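You operate a simulated robot arm through the tools that you are given. There is no shell and no other tool. Be economical: measure what you need, move in short steps, check, and stop when the job is done.

Carry out the task below with a simulated two-armed robot. There is one attempt and no reset: what you move stays moved.

TASK
On the top of the tea table, fold the beige cloth in half, so that its two short edges meet.

It is judged by the outcome, as a careful person would: the job done as asked, and still so three seconds after it is handed in. It fails if anything else is knocked over, pushed out of place, dropped, spilled or broken. Flat cloth is picked up by pressing the open fingertips on it (5 to 10 N) and closing them slowly along it; thin cloth reads only 2 to 8 mm in the jaws.

THE ROBOT
Two 6-joint arms with three-finger grippers on one trunk, on a base that drives. Base frame: it is fixed to the floor where the robot stands at the start and does not move with it; the origin is under the middle of the robot, x ahead of it, y to its left, z up; the surface under the hand at the start is at about z = 0.76. Readings come in m, degrees, newtons and seconds.
The left shoulder is at the start at [0.024, 0.17, 1.333], the right one opposite. With the tool pointing down near the work surface each hand reaches from about 0.36 to 0.64 m from the robot's upright axis, wherever it stands, measured 20 degrees to its own side. Places, roughly: beige cloth [0.5, -0.1, 0.8]; top of the tea table [1.1, -0.3, 0.8]. Payload 2.2 kg a hand.
The tool frame of a hand sits at the grasp point between the pads (the TCP): z along the fingers, y along the line on which they close. The tips reach 0.025 m beyond it. Largest opening 0.104 m; the body of the gripper starts 0.074 m behind the TCP.
Orientation is that of the tool frame in the base frame, as [roll, pitch, yaw] about the fixed x, y, z axes, in that order (R = Rz(yaw) Ry(pitch) Rx(roll)). With the fingers straight down and closing along the base's y, the tool's x points along the base's -x, its y along +y and its z along -z.

THE INTERFACE
- The arms move only by the tool move_arm. It takes "left_series", "right_series" or both (then of equal length, played together; a hand with none holds still); each is a list that holds one entry, the list of rows, each a list of 7 numbers: the turn, a rotation vector about the base's x, y, z in degrees, then the shift along the base's x, y, z in m, then the finger opening in m, from 0 to 0.104. In form: [[[rx, ry, rz, tx, ty, tz, jaw], ...]]. A call has 1 to 12 rows; each row is the pose to reach, as a shift and turn from the pose commanded when the call began. Each row takes 0.2 s and may step no farther than 0.05 m and 8.6 degrees from the row before; otherwise, or with a gripper value out of range, the whole call is refused. Where a pose cannot be reached the arm comes as near as it can. A force on the tool above 40 N (or 10 N above the force at the start of the call, whichever is more), or a blocked arm, ends the call early, and 0.2 s more pass. Each finger halts on what it meets, pressing with about 42 N; the grip force reading is that of the motor and also rises with nothing between the fingers. The clock runs only during rows and for 0.2 s after the last one: add rows that repeat a pose to give the fingers time. It gives the time, the measured TCP pose, the force on the tool (base axes), the opening and the grip force at its end, in the units of the frame above (readings bear some noise), with the torque about the TCP (base axes, N m) and any sound that the robot's microphone picked up.
- Cameras (640 x 400 px; columns grow to the right, rows downward): "scene" is now at [0.1401, -0.0476, 1.2136]; the picture's right is [-0.57, -0.82, 0.00], its down [-0.56, 0.39, -0.73] and it looks along [0.60, -0.41, -0.68] (base axes); focal length 214 px, centre (320, 200). "left" rides on the left gripper at [0.082, -0.003, -0.104] in its tool frame; the picture's right is [0.04, 1.00, 0.00], its down [-0.75, 0.03, -0.66] and it looks along [-0.66, 0.03, 0.75] (tool axes); focal length 256 px, centre (320, 200). "right" rides on the right gripper at [0.082, 0.003, -0.104] in its tool frame; the picture's right is [-0.04, 1.00, 0.00], its down [-0.75, -0.03, -0.66] and it looks along [-0.66, -0.03, 0.75] (tool axes); focal length 256 px, centre (320, 200). There is no depth. A picture from a camera that has moved, and an enlarged one, comes with that camera's place and axes in the base frame and with its lens.
- snapshot(camera): a new picture of that camera. It takes no simulated time.
- lift_body(by): slides the trunk up (or, below 0, down) by that many m; the arms and the scene camera ride with it, the base frame stays. It gives what a move gives, with no picture.
- drive_base(legs): drives the robot by 1 to 6 legs, each [ahead, left, turn to the left] in m, m and degrees, along the robot's own axes; the way and the turn of a leg run together, so that a leg with both is an arc; at most 1.5 m and 180 degrees a leg. The arms and the cameras ride along, it lands a little off, and it stops where it bumps. It gives what a move gives.
- head_to(pan, tilt): turns the head with the scene camera to pan (to the left, within 60 degrees either way) and tilt (down, from -29 to 69), counted from straight ahead of the robot. It gives what a move gives.
- inspect(camera, box): a new picture of the part [left, top, right, bottom] of that camera's present view, enlarged. It takes no simulated time.
- hand_in(): hands the job in; it is judged then, once.

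Work in short steps. Places have to be worked out from the pictures, the camera data and where the tool is seen: move nearer, look again, correct. Check each grasp and each placing, and mend what went wrong. You have 120 turns and 88 pictures in all, those below and enlarged ones among them. Open the grippers and draw the arms clear of the work before you hand the job in, unless the task says otherwise; then end with one line.

The tools are called as a command line: name --argument value ..., lists and objects as JSON in quotes. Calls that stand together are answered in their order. move_arm: Moves the arms, as the interface text tells. Its arguments: {"type":"object","properties":{"left_series":{"type":"array"},"right_series":{"type":"array"}},"required":[]} The other tools are called the same way: lift_body (by) slides the trunk up or down; drive_base (legs) drives the base; head_to (pan, tilt) turns the head that bears the scene camera; snapshot (camera) takes a picture; inspect (camera, box) takes an enlarged picture of a part of a camera's view; hand_in () hands the job in.

At the start:

```text
clock: 0.0
left_tool_pos: [0.6283, 0.0403, 1.0873]
left_orientation: [179.9, -0.1, -180.0]
left_ft_force: [0.1, 0.5, -0.8]
left_torque: [0.01, -0.02, 0.02]
left_opening: 0.1038
left_grasp_force: 0.0
right_tool_pos: [0.5128, -0.3502, 0.9096]
right_orientation: [-180.0, 0.1, -180.0]
right_ft_force: [0.2, -0.2, -1.0]
right_torque: [0.01, 0.01, 0.01]
right_opening: 0.1042
right_grasp_force: 0.1
trunk travel left (down, up): [-0.525, 0.217]
robot x, y, heading: [0.0025, -0.0008, -0.1]
head pan, tilt: [-34.5, 43.2]
```

scene: 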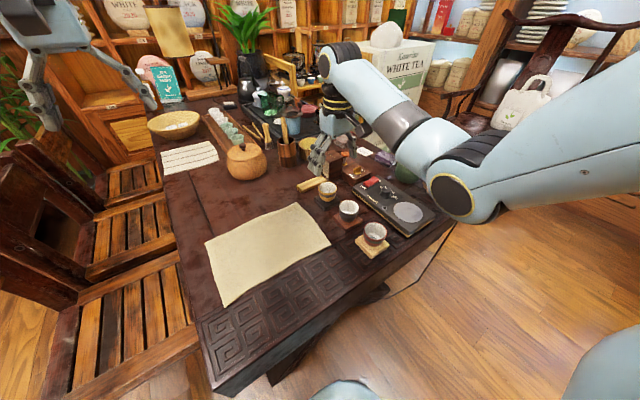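
right: 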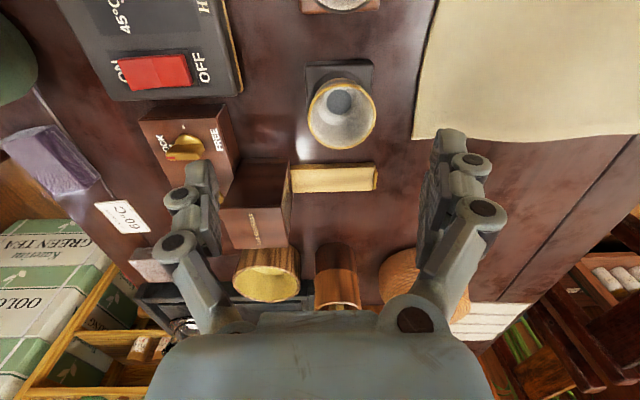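
left: 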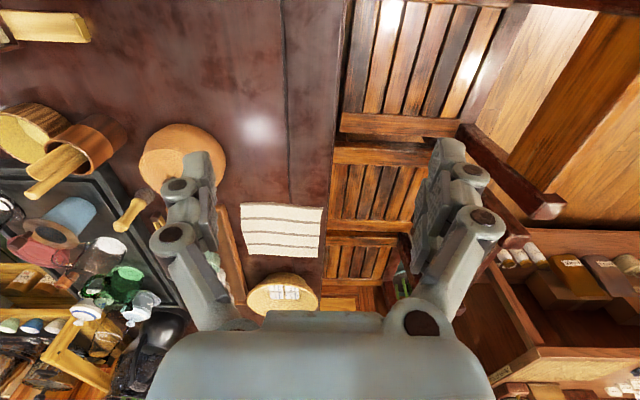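

From the scene picture I put the cloth at about x 0.39..0.58, y -0.255..0.014, so its short edges run along x and the fold goes along y. I'll raise and draw in the right hand, then shift the base about 0.12 m right so both hands can reach.

move_arm --right_series '[[[0, 0, 0, 0, 0, 0.04, 0.104], [0, 0, 0, 0, 0, 0.08, 0.104], [0, 0, 0, 0, 0, 0.12, 0.104], [0, 0, 0, -0.03, 0.03, 0.15, 0.104], [0, 0, 0, -0.06, 0.06, 0.15, 0.104]]]'

drive_base --legs '[[0, -0.12, 0]]'

head_to --pan 0 --tilt 55

snapshot --camera "scene"

```text
refused: row 4 steps farther than a row can; nothing moved
```

```text
clock: 1.2
left_tool_pos: [0.6277, -0.0806, 1.0868]
left_orientation: [179.9, 0.0, -179.8]
left_ft_force: [-0.7, -1.0, -0.3]
left_torque: [0.05, 0.02, 0.01]
left_opening: 0.104
left_grasp_force: 0.1
right_tool_pos: [0.514, -0.4708, 0.91]
right_orientation: [179.9, -0.1, -179.9]
right_ft_force: [-0.1, 0.2, -0.2]
right_torque: [0.07, 0.0, -0.03]
right_opening: 0.104
right_grasp_force: 0.1
trunk travel left (down, up): [-0.525, 0.217]
robot x, y, heading: [-0.0027, -0.1222, 0.0]
head pan, tilt: [-34.5, 43.2]
```

```text
clock: 2.2
left_tool_pos: [0.6262, -0.0796, 1.0877]
left_orientation: [179.9, 0.0, -179.9]
left_ft_force: [0.2, 0.4, 0.9]
left_torque: [-0.04, 0.02, -0.04]
left_opening: 0.1042
left_grasp_force: 0.0
right_tool_pos: [0.5133, -0.4689, 0.911]
right_orientation: [-180.0, 0.0, -180.0]
right_ft_force: [-1.1, 0.0, -0.2]
right_torque: [-0.03, 0.02, -0.02]
right_opening: 0.104
right_grasp_force: 0.1
trunk travel left (down, up): [-0.525, 0.217]
robot x, y, heading: [-0.0019, -0.1201, -0.2]
head pan, tilt: [0.0, 55.0]
```

```text
84 pictures are left
camera scene: at [0.1441, -0.1212, 1.1976], right [0.0, -1.0, 0.0], down [-0.82, 0.0, -0.57], along [0.57, 0.0, -0.82], focal length 214 px, centre (320, 200)
```

scene: 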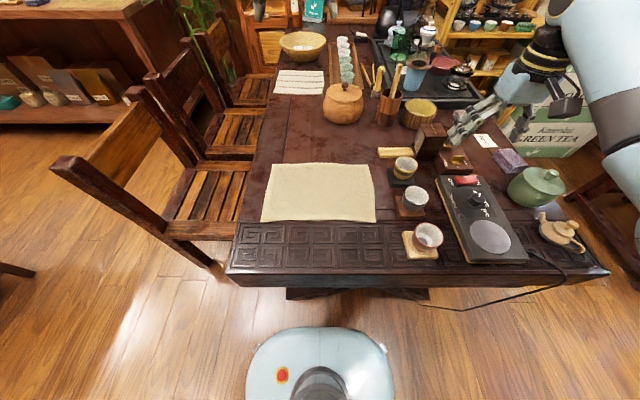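

The cloth spans about x 0.388..0.572 and y -0.256..0.015, and the cups' saucers start near y -0.305. I'll fold the right edge over to the left, where it's clear, with the left hand on the far corner and the right hand on the near one. First I bring both hands high over the right edge.

move_arm --right_series '[[[0, 0, 0, 0, 0, 0.04, 0.104], [0, 0, 0, 0, 0, 0.08, 0.104], [0, 0, 0, 0, 0, 0.12, 0.104], [0, 0, 0, -0.018, 0.037, 0.12, 0.08], [0, 0, 0, -0.036, 0.074, 0.12, 0.06], [0, 0, 0, -0.054, 0.111, 0.12, 0.05], [0, 0, 0, -0.072, 0.148, 0.12, 0.04], [0, 0, 0, -0.09, 0.185, 0.12, 0.04], [0, 0, 0, -0.105, 0.213, 0.12, 0.04], [0, 0, 0, -0.105, 0.213, 0.12, 0.04]]]' --left_series '[[[0, 0, 0, -0.01, -0.02, 0, 0.104], [0, 0, 0, -0.02, -0.04, 0, 0.104], [0, 0, 0, -0.03, -0.06, 0, 0.104], [0, 0, 0, -0.04, -0.08, -0.01, 0.08], [0, 0, 0, -0.05, -0.1, -0.02, 0.06], [0, 0, 0, -0.06, -0.12, -0.03, 0.05], [0, 0, 0, -0.07, -0.14, -0.04, 0.04], [0, 0, 0, -0.075, -0.16, -0.05, 0.04], [0, 0, 0, -0.075, -0.176, -0.06, 0.04], [0, 0, 0, -0.075, -0.176, -0.06, 0.04]]]'

snapshot --camera "scene"

snapshot --camera "left"

snapshot --camera "right"

```text
clock: 4.2
left_tool_pos: [0.6264, -0.1404, 1.0224]
left_orientation: [180.0, -0.2, -179.6]
left_ft_force: [-0.1, -0.8, -0.6]
left_torque: [0.0, 0.04, 0.03]
left_opening: 0.04
left_grasp_force: 0.1
left hand out of reach, approached as far as the arm can: row 2, 3, 4, 5, 6, 7, 8, 9
right_tool_pos: [0.4829, -0.3399, 0.961]
right_orientation: [-170.3, 5.8, 177.2]
right_ft_force: [0.2, 0.6, 0.2]
right_torque: [0.02, 0.04, -0.03]
right_opening: 0.0399
right_grasp_force: 0.1
right hand out of reach, approached as far as the arm can: row 2, 3, 4, 5, 6, 7, 8, 9
trunk travel left (down, up): [-0.525, 0.217]
robot x, y, heading: [-0.0025, -0.12, -0.1]
head pan, tilt: [0.0, 55.0]
stopped in row 9 (right hand): the arm was blocked; the commanded pose is now the measured one
```

```text
83 pictures are left
camera scene: at [0.1458, -0.1224, 1.1974], right [0.0, -1.0, 0.0], down [-0.82, 0.0, -0.57], along [0.57, 0.0, -0.82], focal length 214 px, centre (320, 200)
```

scene: 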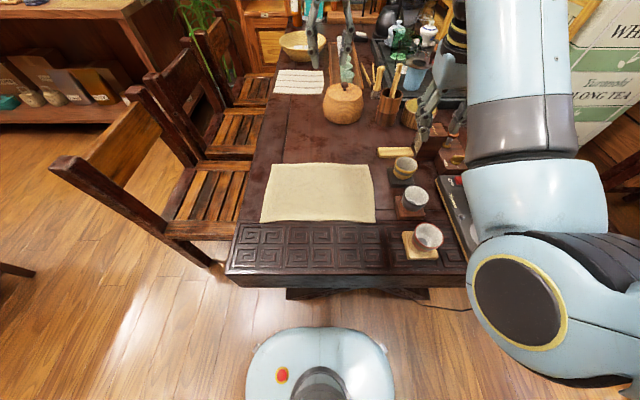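

```text
82 pictures are left
camera left: at [0.5449, -0.1448, 1.1282], right [-0.05, 1.0, 0.0], down [0.76, 0.04, 0.65], along [0.65, 0.03, -0.76], focal length 256 px, centre (320, 200)
```

left: 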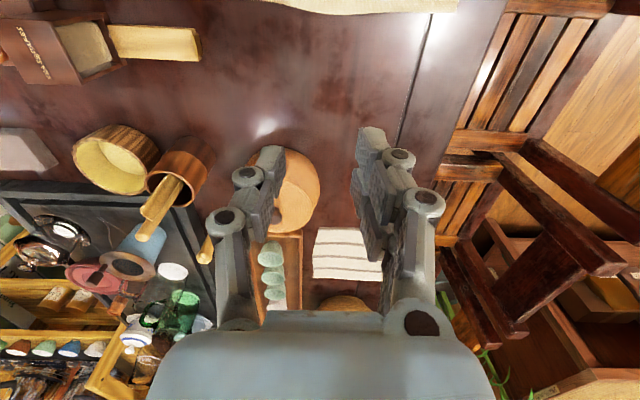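

```text
81 pictures are left
camera right: at [0.3919, -0.3142, 1.0539], right [0.11, 0.98, -0.16], down [0.69, 0.05, 0.73], along [0.72, -0.19, -0.67], focal length 256 px, centre (320, 200)
```

right: 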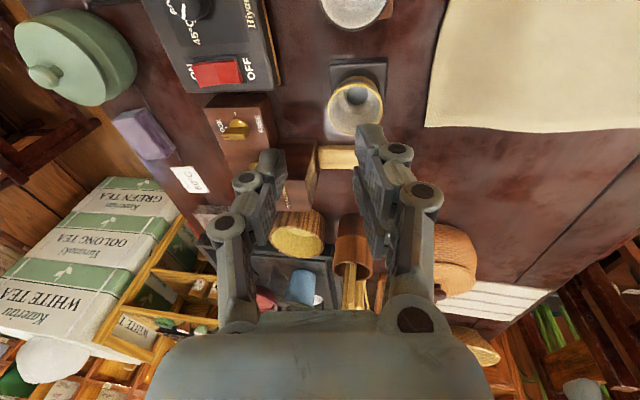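

Both hands stopped at reach limits because they're too high relative to the shoulders. I'll raise the trunk, which lets the hands work lower relative to it.

lift_body --by 0.15

move_arm --right_series '[[[-4, 0, 0, 0, 0.0, -0.03, 0.04], [-8, -4, 2, 0, 0.0, -0.06, 0.04], [-9.7, -5.8, 3, 0, 0.0, -0.1, 0.04], [-9.7, -5.8, 3, 0, 0.0, -0.14, 0.04], [-9.7, -5.8, 3, -0.02, 0.03, -0.14, 0.04], [-9.7, -5.8, 3, -0.04, 0.06, -0.14, 0.04], [-9.7, -5.8, 3, -0.07, 0.086, -0.14, 0.04]]]'

```text
clock: 6.0
left_tool_pos: [0.6244, -0.1373, 1.1731]
left_orientation: [-179.9, -0.1, -179.4]
left_ft_force: [0.5, 0.2, -0.1]
left_torque: [0.0, 0.02, 0.02]
left_opening: 0.04
left_grasp_force: 0.1
right_tool_pos: [0.4817, -0.3372, 1.1121]
right_orientation: [-170.3, 6.0, 177.2]
right_ft_force: [-0.2, 0.0, -0.1]
right_torque: [-0.02, 0.02, -0.05]
right_opening: 0.04
right_grasp_force: 0.1
trunk travel left (down, up): [-0.675, 0.067]
robot x, y, heading: [0.001, -0.1223, -0.1]
head pan, tilt: [0.0, 55.0]
```

```text
clock: 6.9
left_tool_pos: [0.6244, -0.1346, 1.1735]
left_orientation: [-179.9, -0.2, -179.3]
left_ft_force: [-0.7, -0.6, 0.9]
left_torque: [0.0, 0.01, 0.01]
left_opening: 0.04
left_grasp_force: 0.0
right_tool_pos: [0.5499, -0.3739, 1.0788]
right_orientation: [-156.5, 20.5, -178.3]
right_ft_force: [1.2, 0.1, 0.9]
right_torque: [-0.02, -0.02, 0.0]
right_opening: 0.0398
right_grasp_force: 0.0
trunk travel left (down, up): [-0.675, 0.067]
robot x, y, heading: [0.0001, -0.1208, -0.0]
head pan, tilt: [0.0, 55.0]
stopped in row 4 (right hand): the arm was blocked; the commanded pose is now the measured one
```

I had the sign of the correcting turn wrong: the right hand tilted further and blocked. I'll turn it back to vertical in place.

move_arm --right_series '[[[5.8, 5.0, 0.6, 0, 0, 0, 0.04], [11.6, 10.1, 1.2, 0, 0, 0, 0.04], [17.4, 15.2, 1.8, 0, 0, 0, 0.04], [23.3, 20.3, 2.5, 0, 0, 0, 0.04], [23.3, 20.3, 2.5, 0, 0, 0, 0.04]]]'

snapshot --camera "scene"

```text
clock: 8.1
left_tool_pos: [0.6237, -0.1373, 1.1743]
left_orientation: [-179.9, -0.1, -179.4]
left_ft_force: [-0.5, 0.0, -0.4]
left_torque: [-0.04, -0.01, -0.02]
left_opening: 0.04
left_grasp_force: 0.1
right_tool_pos: [0.5481, -0.3718, 1.0791]
right_orientation: [179.2, 0.1, 179.8]
right_ft_force: [0.2, 0.2, -0.1]
right_torque: [-0.01, -0.01, 0.01]
right_opening: 0.04
right_grasp_force: 0.1
trunk travel left (down, up): [-0.675, 0.067]
robot x, y, heading: [-0.0011, -0.1191, 0.5]
head pan, tilt: [0.0, 55.0]
```

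```text
80 pictures are left
camera scene: at [0.1425, -0.1206, 1.3485], right [0.0, -1.0, 0.0], down [-0.82, 0.0, -0.57], along [0.57, 0.0, -0.82], focal length 214 px, centre (320, 200)
```

scene: 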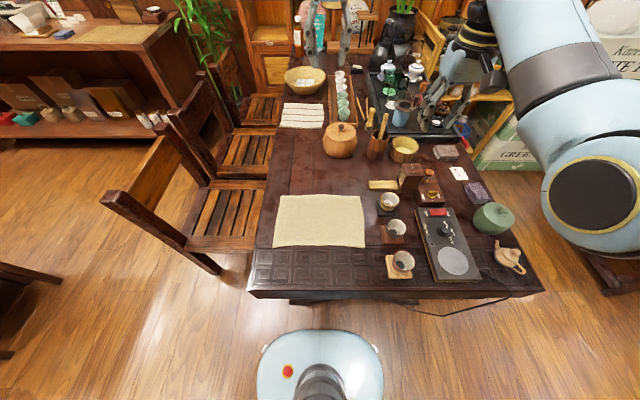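

The right hand is vertical again. Now I lower and draw it in toward the near right corner of the cloth, watching the reach.

move_arm --right_series '[[[0, 0, 0, -0.01, 0, -0.03, 0.04], [0, 0, 0, -0.02, 0.01, -0.07, 0.04], [0, 0, 0, -0.03, 0.02, -0.11, 0.04], [0, 0, 0, -0.055, 0.045, -0.12, 0.04], [0, 0, 0, -0.08, 0.07, -0.12, 0.04], [0, 0, 0, -0.11, 0.095, -0.12, 0.04], [0, 0, 0, -0.138, 0.117, -0.12, 0.04], [0, 0, 0, -0.138, 0.117, -0.12, 0.04]]]'

```text
clock: 10.1
left_tool_pos: [0.6251, -0.1349, 1.1732]
left_orientation: [180.0, -0.1, -179.2]
left_ft_force: [0.2, -0.8, -0.8]
left_torque: [-0.02, -0.04, -0.01]
left_opening: 0.04
left_grasp_force: 0.0
right_tool_pos: [0.418, -0.3201, 0.9564]
right_orientation: [-174.3, 1.0, 179.2]
right_ft_force: [-1.0, -0.3, 0.1]
right_torque: [-0.02, -0.01, 0.02]
right_opening: 0.0403
right_grasp_force: 0.0
trunk travel left (down, up): [-0.675, 0.067]
robot x, y, heading: [-0.0005, -0.1209, 0.1]
head pan, tilt: [0.0, 55.0]
stopped in row 8 (right hand): the arm was blocked; the commanded pose is now the measured one
```

The right hand stopped just short of the inner reach limit. I'll back the base off 0.05 m and try again a bit lower.

drive_base --legs '[[-0.05, 0, 0]]'

move_arm --right_series '[[[3, 0, 0, 0.01, 0.02, 0, 0.04], [6, 1, 0, 0.02, 0.04, -0.02, 0.04], [6, 1, 0, 0.03, 0.05, -0.05, 0.04], [6, 1, 0, 0.04, 0.062, -0.07, 0.04], [6, 1, 0, 0.04, 0.062, -0.07, 0.04]]]'

```text
clock: 11.0
left_tool_pos: [0.5731, -0.1346, 1.1739]
left_orientation: [-179.9, -0.1, -179.2]
left_ft_force: [-0.4, -0.4, -0.7]
left_torque: [0.0, -0.02, -0.02]
left_opening: 0.0399
left_grasp_force: 0.1
right_tool_pos: [0.3683, -0.3177, 0.956]
right_orientation: [-174.4, 1.0, 179.2]
right_ft_force: [0.3, 0.7, 0.5]
right_torque: [0.01, -0.06, 0.02]
right_opening: 0.04
right_grasp_force: 0.1
trunk travel left (down, up): [-0.675, 0.067]
robot x, y, heading: [-0.0471, -0.1182, -0.1]
head pan, tilt: [0.0, 55.0]
```

```text
clock: 12.4
left_tool_pos: [0.5757, -0.1343, 1.1733]
left_orientation: [180.0, -0.1, -179.1]
left_ft_force: [0.5, -1.6, -0.7]
left_torque: [-0.01, 0.03, 0.01]
left_opening: 0.0403
left_grasp_force: 0.0
right_tool_pos: [0.4027, -0.2845, 0.8767]
right_orientation: [-178.1, -0.7, 178.5]
right_ft_force: [0.3, -0.2, 0.4]
right_torque: [0.0, -0.01, -0.01]
right_opening: 0.0401
right_grasp_force: 0.0
trunk travel left (down, up): [-0.675, 0.067]
robot x, y, heading: [-0.0501, -0.1216, 0.0]
head pan, tilt: [0.0, 55.0]
stopped in row 5 (right hand): the arm was blocked; the commanded pose is now the measured one
```

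The right arm is blocked again short of the target. I'll look at its configuration before choosing a different approach.

snapshot --camera "scene"

snapshot --camera "right"

snapshot --camera "left"

```text
79 pictures are left
camera scene: at [0.0941, -0.1211, 1.3484], right [0.0, -1.0, 0.0], down [-0.82, 0.0, -0.57], along [0.57, 0.0, -0.82], focal length 214 px, centre (320, 200)
```

scene: 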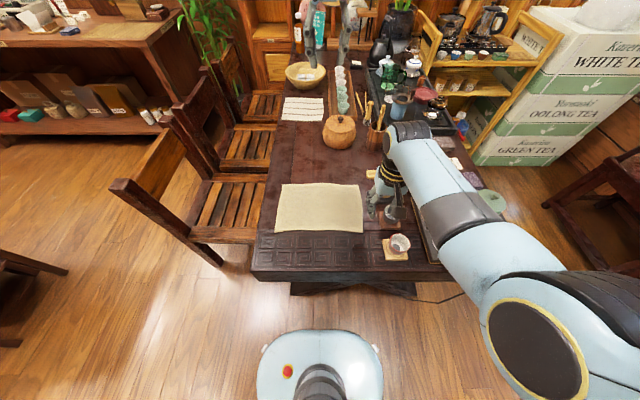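

```text
78 pictures are left
camera right: at [0.3219, -0.2752, 0.9818], right [0.07, 1.0, -0.03], down [0.76, -0.03, 0.65], along [0.64, -0.07, -0.76], focal length 256 px, centre (320, 200)
```

right: 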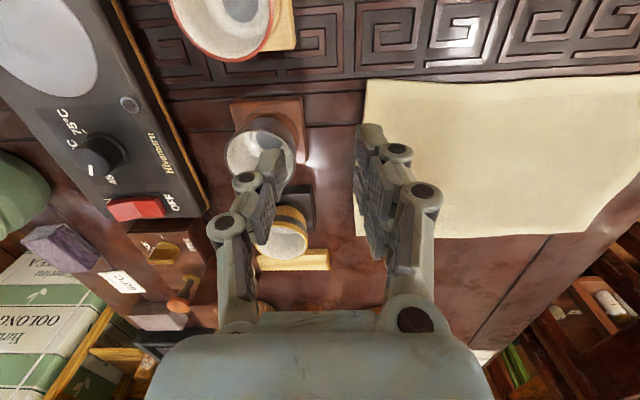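

```text
77 pictures are left
camera left: at [0.4948, -0.1395, 1.2788], right [-0.06, 1.0, 0.0], down [0.75, 0.04, 0.65], along [0.65, 0.04, -0.76], focal length 256 px, centre (320, 200)
```

left: 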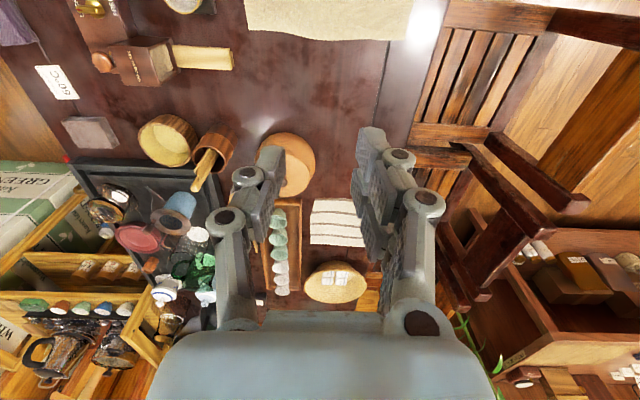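

No visible contact explains the block. I'll move the left hand up and to the left in case the arms are interfering, and try a small +y step with the right hand.

move_arm --left_series '[[[0, 0, 0, 0, 0.04, 0, 0.04], [0, 0, 0, 0, 0.08, 0, 0.04], [0, 0, 0, 0.0, 0.12, 0.0, 0.04], [0, 0, 0, 0.0, 0.16, 0, 0.04]]]'

move_arm --right_series '[[[0, 0, 0, 0, 0.01, 0, 0.04], [0, 0, 0, 0, 0.02, 0, 0.04], [0, 0, 0, 0, 0.03, 0, 0.04], [0, 0, 0, 0, 0.03, 0, 0.04]]]'

```text
clock: 13.4
left_tool_pos: [0.6161, 0.0226, 1.1666]
left_orientation: [180.0, -0.3, -179.2]
left_ft_force: [0.4, 1.6, -0.4]
left_torque: [0.01, -0.02, 0.0]
left_opening: 0.0401
left_grasp_force: 0.0
left hand out of reach, approached as far as the arm can: row 1, 2, 3, 4
right_tool_pos: [0.4026, -0.2828, 0.8772]
right_orientation: [-178.1, -0.8, 178.5]
right_ft_force: [-0.2, 0.2, 0.1]
right_torque: [-0.04, 0.0, -0.02]
right_opening: 0.0398
right_grasp_force: 0.1
trunk travel left (down, up): [-0.675, 0.067]
robot x, y, heading: [-0.0498, -0.122, 0.2]
head pan, tilt: [0.0, 55.0]
```

```text
clock: 14.6
left_tool_pos: [0.6163, 0.0203, 1.1675]
left_orientation: [179.9, -0.3, -179.3]
left_ft_force: [0.4, 0.0, 0.6]
left_torque: [0.03, 0.01, -0.03]
left_opening: 0.0402
left_grasp_force: 0.1
right_tool_pos: [0.3979, -0.2943, 0.8666]
right_orientation: [-175.1, -1.2, 177.5]
right_ft_force: [-0.5, 0.0, 0.1]
right_torque: [0.02, 0.01, 0.02]
right_opening: 0.04
right_grasp_force: 0.1
trunk travel left (down, up): [-0.675, 0.067]
robot x, y, heading: [-0.0475, -0.1194, 0.0]
head pan, tilt: [0.0, 55.0]
stopped in row 4 (right hand): the arm was blocked; the commanded pose is now the measured one
```

The hand slid backward and tilted slightly, so it's behaving like a joint or self-collision limit. I'll test whether going farther out in x frees the +y motion.

move_arm --right_series '[[[0, 0, 0, 0.03, 0.0, 0, 0.04], [0, 0, 0, 0.06, 0.0, 0, 0.04], [2.5, 0.6, 0, 0.09, 0.0, 0, 0.04], [5, 1.2, 0, 0.09, 0.02, 0, 0.04], [5, 1.2, 0, 0.09, 0.04, 0, 0.04], [5, 1.2, 0, 0.09, 0.06, 0, 0.04], [5, 1.2, 0, 0.09, 0.06, 0, 0.04]]]'

snapshot --camera "scene"

```text
clock: 16.2
left_tool_pos: [0.6163, 0.0187, 1.1664]
left_orientation: [180.0, -0.2, -179.2]
left_ft_force: [-0.8, 0.6, 0.3]
left_torque: [0.0, -0.01, -0.02]
left_opening: 0.0403
left_grasp_force: 0.1
right_tool_pos: [0.4784, -0.2366, 0.8736]
right_orientation: [179.9, -2.7, 177.8]
right_ft_force: [0.4, 0.6, -0.6]
right_torque: [0.04, 0.02, -0.01]
right_opening: 0.04
right_grasp_force: 0.1
right hand out of reach, approached as far as the arm can: row 3, 4, 5, 6, 7
trunk travel left (down, up): [-0.675, 0.067]
robot x, y, heading: [-0.0488, -0.1207, 0.3]
head pan, tilt: [0.0, 55.0]
```

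```text
76 pictures are left
camera scene: at [0.0938, -0.1213, 1.3485], right [0.0, -1.0, 0.0], down [-0.82, 0.0, -0.57], along [0.57, 0.0, -0.82], focal length 214 px, centre (320, 200)
```

scene: 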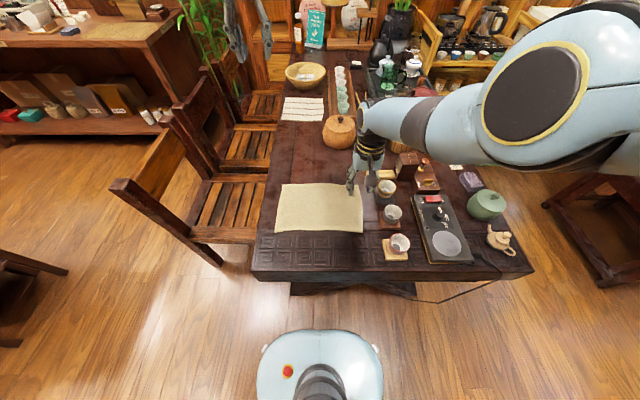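

The elbow has swung up and the hand now gets to y -0.237. In this configuration I'll try drawing in toward the near corner and lowering.

move_arm --right_series '[[[0, 1, 0, -0.02, -0.01, 0, 0.04], [0, 2, 0, -0.04, -0.015, 0, 0.04], [0, 2.7, 2, -0.06, -0.02, 0, 0.04], [0, 2.7, 2, -0.06, -0.02, -0.02, 0.04], [0, 2.7, 2, -0.06, -0.02, -0.04, 0.04], [0, 2.7, 2, -0.06, -0.02, -0.04, 0.04]]]'

snapshot --camera "scene"

```text
clock: 17.6
left_tool_pos: [0.6151, 0.02, 1.1669]
left_orientation: [-180.0, -0.1, -179.2]
left_ft_force: [0.7, 1.1, -0.3]
left_torque: [0.01, -0.02, 0.01]
left_opening: 0.0398
left_grasp_force: 0.1
right_tool_pos: [0.4175, -0.2564, 0.8346]
right_orientation: [179.8, -5.4, 179.7]
right_ft_force: [-1.6, 0.5, 0.3]
right_torque: [0.01, -0.01, -0.01]
right_opening: 0.0404
right_grasp_force: 0.1
trunk travel left (down, up): [-0.675, 0.067]
robot x, y, heading: [-0.0466, -0.1205, 0.2]
head pan, tilt: [0.0, 55.0]
```

```text
75 pictures are left
camera scene: at [0.0933, -0.1209, 1.3485], right [0.0, -1.0, 0.0], down [-0.82, 0.0, -0.57], along [0.57, 0.0, -0.82], focal length 214 px, centre (320, 200)
```

scene: 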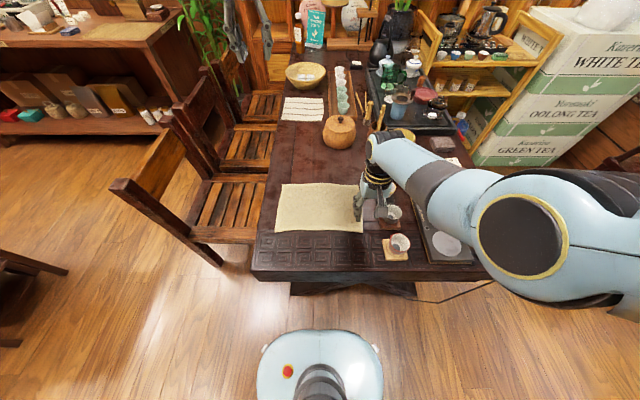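

The right hand now reaches the near corner area. Next I lower the left hand over the table and bring it across to the far right corner.

move_arm --left_series '[[[0, 0, 0, 0, 0, -0.045, 0.04], [0, 0, 0, 0, 0, -0.09, 0.04], [0, 0, 0, 0, 0, -0.135, 0.04], [0, 0, 0, 0, 0, -0.18, 0.04], [0, 0, 0, -0.01, -0.03, -0.21, 0.04], [0, 0, 0, -0.02, -0.06, -0.24, 0.04], [0, 0, 0, -0.03, -0.1, -0.25, 0.04], [0, 0, 0, -0.03, -0.14, -0.25, 0.04], [0, 0, 0, -0.04, -0.18, -0.25, 0.04], [0, 0, 0, -0.05, -0.22, -0.25, 0.04], [0, 0, 0, -0.05, -0.22, -0.25, 0.04]]]'

snapshot --camera "scene"

```text
clock: 20.2
left_tool_pos: [0.4965, -0.0958, 0.9397]
left_orientation: [178.0, -0.2, -176.2]
left_ft_force: [0.9, -0.4, 0.8]
left_torque: [-0.02, 0.0, 0.0]
left_opening: 0.0401
left_grasp_force: 0.1
left hand out of reach, approached as far as the arm can: row 1, 2, 3, 4, 5, 6, 7, 8, 9, 10, 11
right_tool_pos: [0.4168, -0.2553, 0.8357]
right_orientation: [179.8, -5.5, 179.7]
right_ft_force: [0.6, 0.2, -0.1]
right_torque: [-0.04, -0.01, -0.03]
right_opening: 0.0399
right_grasp_force: 0.1
trunk travel left (down, up): [-0.675, 0.067]
robot x, y, heading: [-0.048, -0.1185, 0.5]
head pan, tilt: [0.0, 55.0]
stopped in row 11 (left hand): the arm was blocked; the commanded pose is now the measured one
```

```text
74 pictures are left
camera scene: at [0.0939, -0.1203, 1.3485], right [0.0, -1.0, 0.0], down [-0.82, 0.0, -0.57], along [0.57, 0.0, -0.82], focal length 214 px, centre (320, 200)
```

scene: 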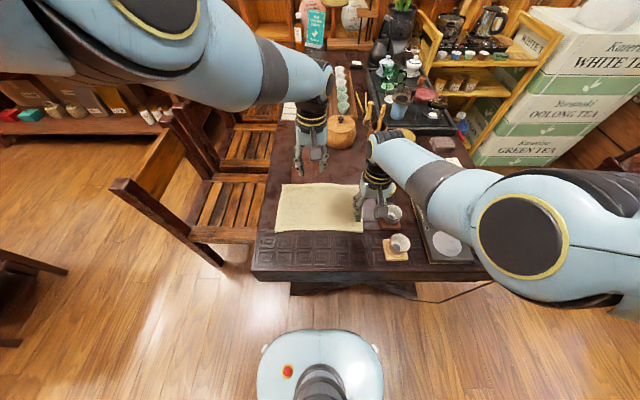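

The left hand is at its outer limit there, while the near hand sits close to its inner limit. Turning the robot about 20° right puts the left shoulder forward and the right one back, which suits both. I'll raise the right hand over the cups first, then drive.

move_arm --right_series '[[[0, -2, 0, 0, 0, 0.03, 0.04], [0, -4, 0, 0, 0, 0.06, 0.04], [0, -5.4, 0, 0.0, 0.0, 0.09, 0.04], [0, -5.4, 0, 0.0, 0.0, 0.11, 0.04]]]'

drive_base --legs '[[0.068, 0.018, -20]]'

snapshot --camera "scene"

```text
clock: 21.4
left_tool_pos: [0.497, -0.0948, 0.9386]
left_orientation: [177.7, -0.3, -176.3]
left_ft_force: [0.0, -0.2, -0.6]
left_torque: [0.02, -0.01, 0.01]
left_opening: 0.0403
left_grasp_force: 0.0
right_tool_pos: [0.4467, -0.2907, 0.9665]
right_orientation: [-177.3, 2.9, 178.8]
right_ft_force: [0.6, 0.3, 0.4]
right_torque: [0.02, 0.01, -0.03]
right_opening: 0.0399
right_grasp_force: 0.1
trunk travel left (down, up): [-0.675, 0.067]
robot x, y, heading: [-0.0476, -0.122, 0.1]
head pan, tilt: [0.0, 55.0]
stopped in row 4 (right hand): the arm was blocked; the commanded pose is now the measured one
```

```text
clock: 22.9
left_tool_pos: [0.5415, -0.2822, 0.9386]
left_orientation: [178.0, -0.4, 163.4]
left_ft_force: [1.1, -0.5, -0.5]
left_torque: [0.04, -0.02, 0.05]
left_opening: 0.0401
left_grasp_force: 0.1
right_tool_pos: [0.4247, -0.4466, 0.9655]
right_orientation: [-177.3, 3.1, 158.5]
right_ft_force: [-0.1, 0.5, 0.0]
right_torque: [0.0, 0.01, 0.01]
right_opening: 0.0399
right_grasp_force: 0.0
trunk travel left (down, up): [-0.675, 0.067]
robot x, y, heading: [0.0205, -0.1161, -20.2]
head pan, tilt: [0.0, 55.0]
```

```text
73 pictures are left
camera scene: at [0.1543, -0.1653, 1.3484], right [-0.35, -0.94, 0.0], down [-0.77, 0.28, -0.57], along [0.54, -0.2, -0.82], focal length 214 px, centre (320, 200)
```

scene: 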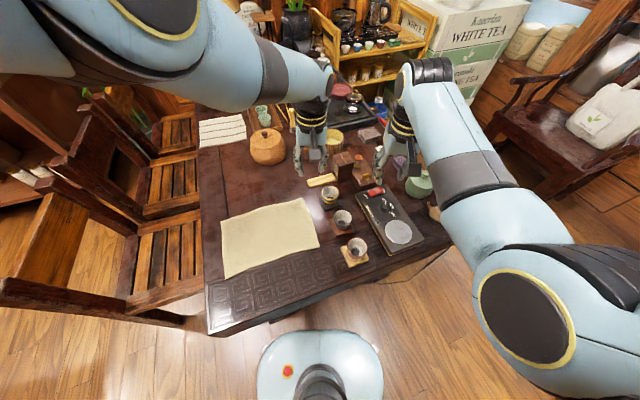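

Turning worked well. Now I square up both hands' yaw to the cloth, with the right hand going toward the corner by way of a slightly farther point that favours the elbow-up configuration.

move_arm --right_series '[[[1, 1, 6, 0.02, 0.02, -0.01, 0.04], [2, 2, 12, 0.04, 0.05, -0.03, 0.04], [2.7, 3, 18, 0.05, 0.09, -0.05, 0.04], [2.7, 3, 21.5, 0.06, 0.13, -0.06, 0.04], [2.7, 3, 21.5, 0.06, 0.17, -0.06, 0.04], [2.7, 3, 21.5, 0.05, 0.2, -0.06, 0.04], [2.7, 3, 21.5, 0.02, 0.2, -0.06, 0.04], [2.7, 3, 21.5, -0.01, 0.2, -0.06, 0.04], [2.7, 3, 21.5, -0.01, 0.2, -0.06, 0.04]]]' --left_series '[[[-1, 0, 6, 0, 0.02, 0, 0.04], [-2, 0, 12, 0, 0.03, 0, 0.04], [-2, 0, 16.6, 0.01, 0.04, 0, 0.04], [-2, 0, 16.6, 0.01, 0.04, 0, 0.04], [-2, 0, 16.6, 0.01, 0.04, 0, 0.04], [-2, 0, 16.6, 0.01, 0.04, 0, 0.04], [-2, 0, 16.6, 0.01, 0.04, 0, 0.04], [-2, 0, 16.6, 0.01, 0.04, 0, 0.04], [-2, 0, 16.6, 0.01, 0.04, 0, 0.04]]]'

snapshot --camera "scene"

```text
clock: 24.1
left_tool_pos: [0.5625, -0.2521, 0.9289]
left_orientation: [179.7, 0.0, -179.9]
left_ft_force: [-0.4, -0.1, 0.3]
left_torque: [0.02, -0.02, 0.01]
left_opening: 0.0398
left_grasp_force: 0.1
left hand out of reach, approached as far as the arm can: row 1, 2, 3, 4, 5, 6
right_tool_pos: [0.4615, -0.3912, 0.8798]
right_orientation: [-173.1, -2.9, 174.9]
right_ft_force: [0.8, -0.5, 0.2]
right_torque: [0.01, -0.01, 0.02]
right_opening: 0.0399
right_grasp_force: 0.1
right hand out of reach, approached as far as the arm can: row 5, 6
trunk travel left (down, up): [-0.675, 0.067]
robot x, y, heading: [0.0168, -0.1136, -20.4]
head pan, tilt: [0.0, 55.0]
stopped in row 6 (right hand): the arm was blocked; the commanded pose is now the measured one
```

```text
72 pictures are left
camera scene: at [0.1544, -0.165, 1.3484], right [-0.35, -0.94, 0.0], down [-0.77, 0.28, -0.57], along [0.54, -0.2, -0.82], focal length 214 px, centre (320, 200)
```

scene: 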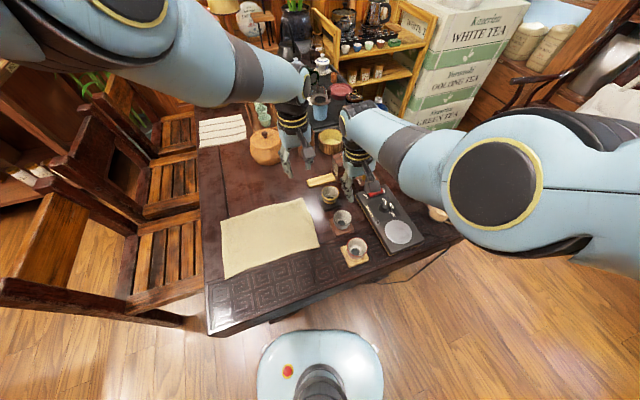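

The left hand is well placed over the far corner. The right hand's elbow is rising now, so I'll pull it in x first, away from the left hand, then go +y.

move_arm --right_series '[[[1, 0, 0, -0.02, 0.01, 0, 0.04], [3, -1, 2, -0.04, 0.02, 0, 0.04], [5, -2.9, 5, -0.05, 0.04, 0, 0.04], [7, -2.9, 5, -0.055, 0.06, 0, 0.04], [7, -2.9, 5, -0.055, 0.085, 0, 0.04], [7, -2.9, 5, -0.055, 0.11, 0, 0.04], [7, -2.9, 5, -0.055, 0.135, 0, 0.04], [7, -2.9, 5, -0.055, 0.135, 0, 0.04]]]'

snapshot --camera "scene"

```text
clock: 25.1
left_tool_pos: [0.5628, -0.2525, 0.929]
left_orientation: [179.8, 0.0, -179.9]
left_ft_force: [0.6, -0.7, 0.2]
left_torque: [-0.02, 0.02, 0.0]
left_opening: 0.0401
left_grasp_force: 0.0
right_tool_pos: [0.3951, -0.4542, 0.8774]
right_orientation: [-170.4, -0.9, 177.2]
right_ft_force: [0.3, 0.5, 0.5]
right_torque: [0.0, 0.03, 0.0]
right_opening: 0.0397
right_grasp_force: 0.1
trunk travel left (down, up): [-0.675, 0.067]
robot x, y, heading: [0.0198, -0.1152, -20.3]
head pan, tilt: [0.0, 55.0]
stopped in row 4 (right hand): the arm was blocked; the commanded pose is now the measured one
```

```text
71 pictures are left
camera scene: at [0.1536, -0.1653, 1.3485], right [-0.35, -0.94, 0.0], down [-0.77, 0.28, -0.57], along [0.54, -0.2, -0.82], focal length 214 px, centre (320, 200)
```

scene: 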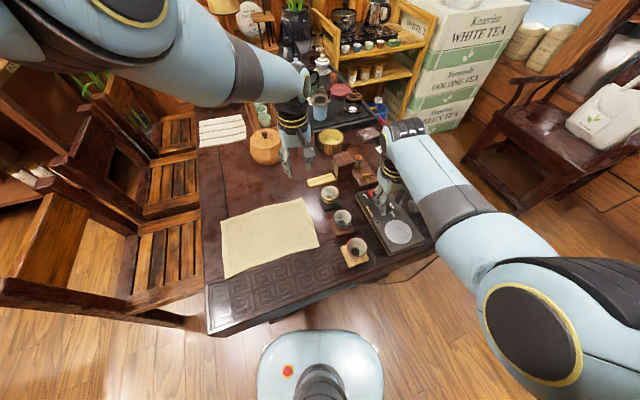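

The elbow dropped back when I pulled in. I'll clear the left hand to the left, extend the right hand forward to get elbow-up, sweep it across at that radius, and only then draw in.

move_arm --left_series '[[[0, 0, 0, 0, 0.045, 0, 0.04], [0, 0, 0, 0, 0.09, 0, 0.04], [0, 0, 0, 0, 0.135, 0, 0.04], [0, 0, 0, 0, 0.18, 0, 0.04], [0, 0, 0, 0, 0.22, 0, 0.04]]]'

move_arm --right_series '[[[0, 0, 0, 0.03, 0.0, 0.01, 0.04], [2, 0, 0, 0.06, 0.01, 0.02, 0.04], [5, 0, 0, 0.09, 0.02, 0.03, 0.04], [9, -0.9, 2, 0.12, 0.03, 0.03, 0.04], [9, -0.9, 2, 0.12, 0.07, 0.02, 0.04], [9, -0.9, 2, 0.12, 0.11, 0.01, 0.04], [9, -0.9, 2, 0.12, 0.15, 0, 0.04], [9, -0.9, 2, 0.12, 0.19, 0, 0.04], [9, -0.9, 2, 0.12, 0.19, 0, 0.04]]]'

snapshot --camera "scene"

```text
clock: 26.3
left_tool_pos: [0.6314, -0.0559, 0.8792]
left_orientation: [-180.0, -0.1, -180.0]
left_ft_force: [-0.1, -0.2, -0.3]
left_torque: [-0.01, -0.02, 0.01]
left_opening: 0.04
left_grasp_force: 0.0
left hand out of reach, approached as far as the arm can: row 1, 2, 3, 4, 5
right_tool_pos: [0.3956, -0.453, 0.8781]
right_orientation: [-170.5, -0.9, 177.3]
right_ft_force: [-0.7, 1.5, -0.1]
right_torque: [0.01, -0.02, 0.01]
right_opening: 0.0402
right_grasp_force: 0.0
trunk travel left (down, up): [-0.675, 0.067]
robot x, y, heading: [0.0157, -0.1152, -20.5]
head pan, tilt: [0.0, 55.0]
```

```text
clock: 28.5
left_tool_pos: [0.6305, -0.0565, 0.8787]
left_orientation: [179.8, -0.1, -179.9]
left_ft_force: [0.5, -0.1, -0.3]
left_torque: [0.0, 0.01, 0.01]
left_opening: 0.0401
left_grasp_force: 0.1
right_tool_pos: [0.4794, -0.3513, 0.8744]
right_orientation: [-176.1, -1.6, 175.9]
right_ft_force: [-0.8, 0.1, 1.1]
right_torque: [0.02, 0.03, 0.01]
right_opening: 0.0398
right_grasp_force: 0.1
right hand out of reach, approached as far as the arm can: row 4, 5, 6, 7, 8, 9
trunk travel left (down, up): [-0.675, 0.067]
robot x, y, heading: [0.0212, -0.1175, -20.4]
head pan, tilt: [0.0, 55.0]
stopped in row 9 (right hand): the arm was blocked; the commanded pose is now the measured one
```

```text
70 pictures are left
camera scene: at [0.1541, -0.1654, 1.3485], right [-0.35, -0.94, 0.0], down [-0.77, 0.28, -0.57], along [0.54, -0.2, -0.82], focal length 214 px, centre (320, 200)
```

scene: 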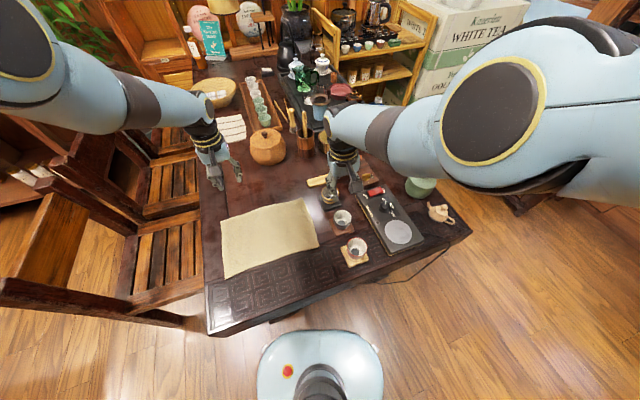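

Nearly every limit so far was an inner one that eases the lower the hand is relative to the shoulder. I'll raise the trunk its last 0.06 m and bring the right hand across and down at the same time.

lift_body --by 0.06

move_arm --right_series '[[[1, 0, 0, 0, 0.02, -0.03, 0.04], [2, 0, 1, 0, 0.04, -0.06, 0.04], [4, -1, 3, 0, 0.06, -0.07, 0.04], [4, -1.6, 4, -0.01, 0.08, -0.08, 0.04], [4, -1.6, 4, -0.02, 0.1, -0.09, 0.04], [4, -1.6, 4, -0.04, 0.1, -0.1, 0.04], [4, -1.6, 4, -0.06, 0.1, -0.1, 0.04], [4, -1.6, 4, -0.06, 0.1, -0.1, 0.04]]]'

```text
clock: 29.5
left_tool_pos: [0.6311, -0.057, 0.9398]
left_orientation: [179.8, -0.2, -179.9]
left_ft_force: [-0.6, 0.3, 0.6]
left_torque: [0.01, 0.0, 0.04]
left_opening: 0.0401
left_grasp_force: 0.2
right_tool_pos: [0.4797, -0.3501, 0.9351]
right_orientation: [-176.1, -1.7, 175.9]
right_ft_force: [0.0, -0.4, 0.0]
right_torque: [0.05, -0.01, 0.02]
right_opening: 0.0402
right_grasp_force: 0.0
trunk travel left (down, up): [-0.735, 0.007]
robot x, y, heading: [0.0202, -0.1154, -20.4]
head pan, tilt: [0.0, 55.0]
```

```text
clock: 31.5
left_tool_pos: [0.6313, -0.0566, 0.9384]
left_orientation: [179.8, -0.1, -180.0]
left_ft_force: [0.1, -0.6, 0.1]
left_torque: [-0.01, 0.02, -0.02]
left_opening: 0.0403
left_grasp_force: 0.2
right_tool_pos: [0.4018, -0.3692, 0.8476]
right_orientation: [-173.7, -0.5, 176.3]
right_ft_force: [0.1, 0.1, 0.6]
right_torque: [0.02, 0.0, 0.0]
right_opening: 0.0402
right_grasp_force: 0.1
right hand out of reach, approached as far as the arm can: row 1, 2, 3, 4, 5, 6, 7, 8
trunk travel left (down, up): [-0.735, 0.007]
robot x, y, heading: [0.0224, -0.1157, -20.2]
head pan, tilt: [0.0, 55.0]
stopped in row 8 (right hand): the arm was blocked; the commanded pose is now the measured one
```

It seems each hand is limited in crossing the robot's centre line. Before choosing a plan I'll probe the left hand's workspace, going slowly down and inward over clear table.

move_arm --left_series '[[[0, 0, 0, 0, 0, -0.02, 0.04], [0, 0, 0, 0, 0, -0.04, 0.04], [0, 0, 0, 0, 0, -0.06, 0.04], [0, 0, 0, -0.02, 0, -0.07, 0.04], [0, 0, 0, -0.04, 0, -0.08, 0.04], [0, 0, 0, -0.06, 0, -0.09, 0.04], [0, 0, 0, -0.08, 0, -0.1, 0.04], [0, 0, 0, -0.1, 0, -0.1, 0.04], [0, 0, 0, -0.12, 0, -0.1, 0.04], [0, 0, 0, -0.12, 0, -0.1, 0.04]]]'

move_arm --left_series '[[[0, 0, 0, 0, -0.02, 0, 0.04], [0, 0, 0, 0, -0.04, 0, 0.04], [0, 0, 0, 0, -0.06, 0, 0.04], [0, 0, 0, 0, -0.08, 0, 0.04], [0, 0, 0, 0, -0.1, 0, 0.04], [0, 0, 0, 0, -0.12, 0, 0.04], [0, 0, 0, 0, -0.14, 0, 0.04], [0, 0, 0, 0, -0.14, 0, 0.04]]]'

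```text
clock: 33.7
left_tool_pos: [0.5102, -0.0552, 0.8387]
left_orientation: [179.6, -0.2, -179.9]
left_ft_force: [-0.6, -0.1, -0.7]
left_torque: [0.04, 0.0, 0.0]
left_opening: 0.0398
left_grasp_force: 0.0
left hand out of reach, approached as far as the arm can: row 1, 2, 3, 4, 5, 6, 7
right_tool_pos: [0.4024, -0.3683, 0.8458]
right_orientation: [-173.7, -0.7, 176.2]
right_ft_force: [-0.2, -0.2, -0.3]
right_torque: [0.0, 0.03, -0.02]
right_opening: 0.0401
right_grasp_force: 0.1
trunk travel left (down, up): [-0.735, 0.007]
robot x, y, heading: [0.0214, -0.1128, -20.2]
head pan, tilt: [0.0, 55.0]
```

```text
clock: 35.5
left_tool_pos: [0.4961, -0.1726, 0.8587]
left_orientation: [179.9, -0.1, -179.9]
left_ft_force: [0.2, 0.3, 1.0]
left_torque: [-0.01, 0.0, -0.01]
left_opening: 0.0399
left_grasp_force: 0.1
left hand out of reach, approached as far as the arm can: row 4, 5, 6, 7, 8
right_tool_pos: [0.4012, -0.3683, 0.8471]
right_orientation: [-173.6, -0.5, 176.4]
right_ft_force: [0.0, 0.5, 0.4]
right_torque: [0.0, 0.02, 0.02]
right_opening: 0.04
right_grasp_force: 0.1
trunk travel left (down, up): [-0.735, 0.007]
robot x, y, heading: [0.0161, -0.1192, -20.2]
head pan, tilt: [0.0, 55.0]
```

Checking distances, these are mostly outer limits with the trunk this high. I'll raise both hands 0.09 while lowering the trunk 0.09, then try the right hand toward the corner again.

move_arm --right_series '[[[0, 0, 0, 0, 0, 0.03, 0.04], [0, 0, 0, 0, 0, 0.06, 0.04], [0, 0, 0, 0, 0, 0.09, 0.04], [0, 0, 0, 0, 0, 0.09, 0.04]]]' --left_series '[[[0, 0, 0, 0, 0.01, 0.03, 0.04], [0, 0, 0, 0, 0.02, 0.06, 0.04], [0, 0, 0, 0, 0.03, 0.09, 0.04], [0, 0, 0, 0, 0.04, 0.09, 0.04]]]'

lift_body --by -0.08

move_arm --right_series '[[[2, 0, 1, 0, 0.02, 0, 0.04], [4, 0, 2, 0, 0.04, 0, 0.04], [6, 0, 3, 0, 0.06, 0, 0.04], [6, 0, 3, 0, 0.08, 0, 0.04], [6, 0, 3, 0, 0.1, 0, 0.04], [6, 0, 3, 0, 0.1, 0, 0.04]]]'

```text
clock: 36.4
left_tool_pos: [0.5203, -0.1233, 0.9608]
left_orientation: [178.8, 2.3, -179.3]
left_ft_force: [-0.3, 0.8, -0.2]
left_torque: [-0.01, -0.03, -0.02]
left_opening: 0.04
left_grasp_force: 0.0
right_tool_pos: [0.3813, -0.4696, 0.9366]
right_orientation: [-165.7, -1.3, 173.8]
right_ft_force: [-0.6, -1.0, 1.0]
right_torque: [0.02, -0.01, 0.0]
right_opening: 0.0399
right_grasp_force: 0.2
trunk travel left (down, up): [-0.735, 0.007]
robot x, y, heading: [0.0163, -0.1144, -20.4]
head pan, tilt: [0.0, 55.0]
stopped in row 4 (right hand): the arm was blocked; the commanded pose is now the measured one
```

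```text
clock: 37.5
left_tool_pos: [0.5205, -0.1258, 0.8806]
left_orientation: [178.8, 2.3, -179.4]
left_ft_force: [-0.2, -0.1, -0.7]
left_torque: [-0.01, -0.03, -0.02]
left_opening: 0.0401
left_grasp_force: 0.2
right_tool_pos: [0.3834, -0.4707, 0.8586]
right_orientation: [-165.7, -1.3, 173.9]
right_ft_force: [0.5, 0.3, 0.3]
right_torque: [-0.02, -0.01, 0.01]
right_opening: 0.0402
right_grasp_force: 0.1
trunk travel left (down, up): [-0.655, 0.087]
robot x, y, heading: [0.0196, -0.1165, -20.5]
head pan, tilt: [0.0, 55.0]
```

```text
clock: 38.8
left_tool_pos: [0.5214, -0.1251, 0.8805]
left_orientation: [178.8, 2.2, -179.3]
left_ft_force: [-0.5, 0.1, -0.4]
left_torque: [0.02, 0.02, 0.02]
left_opening: 0.0398
left_grasp_force: 0.1
right_tool_pos: [0.358, -0.474, 0.851]
right_orientation: [-163.3, -3.5, 174.6]
right_ft_force: [0.3, 0.4, 0.0]
right_torque: [0.02, -0.01, 0.03]
right_opening: 0.0401
right_grasp_force: 0.1
trunk travel left (down, up): [-0.655, 0.087]
robot x, y, heading: [0.0219, -0.1188, -20.4]
head pan, tilt: [0.0, 55.0]
stopped in row 6 (right hand): the arm was blocked; the commanded pose is now the measured one
```

The right arm keeps locking up near the centre, while the left moves freely. I'll do the fold with the left hand alone, one corner at a time, from a better standing place. First I park the right hand higher, out to its own side.

move_arm --right_series '[[[2, 0, 0, 0.02, -0.02, 0.03, 0.04], [4, 1, 0, 0.04, -0.04, 0.06, 0.04], [8, 2, 0, 0.06, -0.06, 0.09, 0.04], [12, 3, 0, 0.08, -0.08, 0.12, 0.04], [15, 3.5, 0, 0.08, -0.1, 0.14, 0.04]]]' --left_series '[[[0, 0, 0, 0, 0.0, 0.02, 0.04], [0, 0, 0, 0, 0.0, 0.04, 0.04], [0, 0, 0, 0, 0.0, 0.06, 0.04], [0, 0, 0, 0, 0.0, 0.08, 0.04], [0, 0, 0, 0, 0.0, 0.08, 0.04]]]'

snapshot --camera "scene"

```text
clock: 40.0
left_tool_pos: [0.5311, -0.1094, 0.9607]
left_orientation: [177.4, 3.1, -179.0]
left_ft_force: [-0.5, 0.3, -0.5]
left_torque: [-0.02, -0.02, -0.01]
left_opening: 0.0399
left_grasp_force: 0.0
right_tool_pos: [0.4358, -0.5711, 0.9901]
right_orientation: [-178.2, -8.1, 176.1]
right_ft_force: [0.6, 0.4, -0.4]
right_torque: [0.0, 0.0, -0.04]
right_opening: 0.0399
right_grasp_force: 0.0
trunk travel left (down, up): [-0.655, 0.087]
robot x, y, heading: [0.019, -0.1164, -20.2]
head pan, tilt: [0.0, 55.0]
```

```text
69 pictures are left
camera scene: at [0.1537, -0.1662, 1.3284], right [-0.35, -0.94, 0.0], down [-0.77, 0.28, -0.57], along [0.54, -0.2, -0.82], focal length 214 px, centre (320, 200)
```

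scene: 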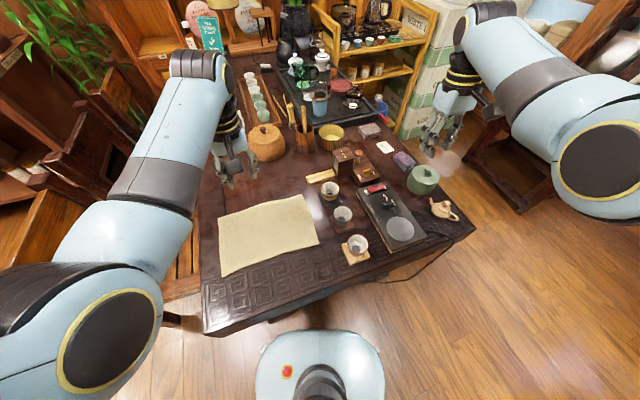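

Both hands are clear. For the left hand the best stance puts the cloth's long side tangential to it, so I'll turn another 15° right and back up slightly. Then all four corners lie 0.44–0.59 m away, 18–51° to its own side.

drive_base --legs '[[-0.037, -0.014, -15]]'

lift_body --by -0.08

head_to --pan 30 --tilt 58

snapshot --camera "scene"

```text
clock: 41.3
left_tool_pos: [0.4776, -0.2339, 0.9597]
left_orientation: [177.3, 3.1, 166.1]
left_ft_force: [-0.4, 0.1, 0.7]
left_torque: [-0.01, -0.03, 0.01]
left_opening: 0.0403
left_grasp_force: 0.0
right_tool_pos: [0.2663, -0.6579, 0.989]
right_orientation: [-178.2, -8.1, 161.2]
right_ft_force: [-0.4, 0.1, 0.6]
right_torque: [-0.03, -0.03, -0.01]
right_opening: 0.0398
right_grasp_force: 0.0
trunk travel left (down, up): [-0.655, 0.087]
robot x, y, heading: [-0.0183, -0.1083, -35.2]
head pan, tilt: [0.0, 55.0]
```

```text
clock: 42.5
left_tool_pos: [0.4759, -0.2339, 0.8806]
left_orientation: [177.1, 3.1, 166.3]
left_ft_force: [-0.1, -0.2, -0.2]
left_torque: [0.01, 0.0, -0.01]
left_opening: 0.0398
left_grasp_force: 0.0
right_tool_pos: [0.2655, -0.6577, 0.9097]
right_orientation: [-178.1, -8.1, 161.2]
right_ft_force: [-0.1, -0.8, -0.7]
right_torque: [0.0, -0.01, 0.02]
right_opening: 0.0399
right_grasp_force: 0.1
trunk travel left (down, up): [-0.575, 0.167]
robot x, y, heading: [-0.0195, -0.1094, -35.2]
head pan, tilt: [0.0, 55.0]
```

```text
clock: 43.4
left_tool_pos: [0.4768, -0.2348, 0.8798]
left_orientation: [177.3, 3.1, 166.1]
left_ft_force: [-0.6, 0.3, -0.1]
left_torque: [0.0, 0.0, 0.02]
left_opening: 0.04
left_grasp_force: 0.2
right_tool_pos: [0.2663, -0.6575, 0.9097]
right_orientation: [-178.1, -8.1, 161.2]
right_ft_force: [0.5, 0.4, -0.3]
right_torque: [-0.02, -0.01, -0.03]
right_opening: 0.0399
right_grasp_force: 0.1
trunk travel left (down, up): [-0.575, 0.167]
robot x, y, heading: [-0.019, -0.1115, -35.2]
head pan, tilt: [30.0, 58.0]
```

```text
68 pictures are left
camera scene: at [0.1075, -0.1582, 1.2445], right [-0.09, -1.0, 0.0], down [-0.84, 0.08, -0.53], along [0.53, -0.05, -0.85], focal length 214 px, centre (320, 200)
```

scene: 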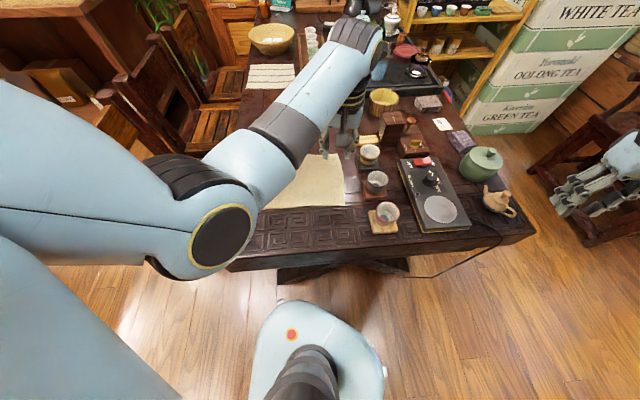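

The left hand is now right by the edge with a healthy posture. I square its yaw and move over the near right corner, then look through its own camera.

move_arm --left_series '[[[-1, 1, 5, -0.02, 0, 0, 0.04], [-2, 2, 10, -0.045, -0.01, -0.01, 0.04], [-2.7, 3.1, 13.9, -0.07, -0.02, -0.02, 0.04], [-2.7, 3.1, 13.9, -0.07, -0.02, -0.03, 0.04], [-2.7, 3.1, 13.9, -0.07, -0.02, -0.03, 0.04]]]'

snapshot --camera "left"

```text
clock: 44.8
left_tool_pos: [0.4539, -0.2022, 0.846]
left_orientation: [175.5, 4.8, -178.8]
left_ft_force: [0.0, 0.4, -0.2]
left_torque: [0.0, -0.02, 0.0]
left_opening: 0.0401
left_grasp_force: 0.1
right_tool_pos: [0.2663, -0.6583, 0.9086]
right_orientation: [-178.1, -8.0, 161.2]
right_ft_force: [-0.3, -0.1, -0.3]
right_torque: [-0.01, 0.0, 0.02]
right_opening: 0.0403
right_grasp_force: 0.1
trunk travel left (down, up): [-0.575, 0.167]
robot x, y, heading: [-0.0212, -0.1107, -35.4]
head pan, tilt: [30.0, 58.0]
stopped in row 5 (left hand): the arm was blocked; the commanded pose is now the measured one
```

```text
67 pictures are left
camera left: at [0.3639, -0.217, 0.9443], right [-0.07, 0.99, 0.08], down [0.7, -0.01, 0.72], along [0.71, 0.1, -0.69], focal length 256 px, centre (320, 200)
```

left: 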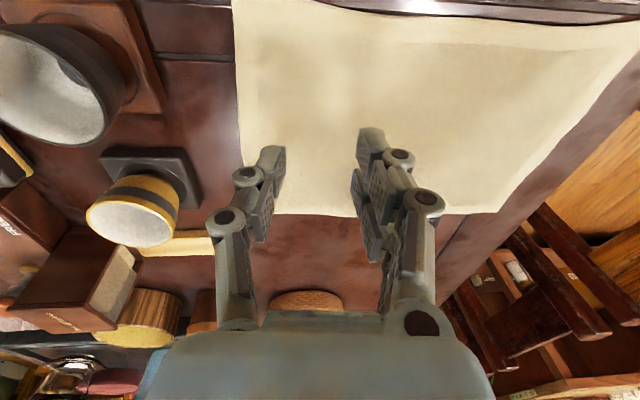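

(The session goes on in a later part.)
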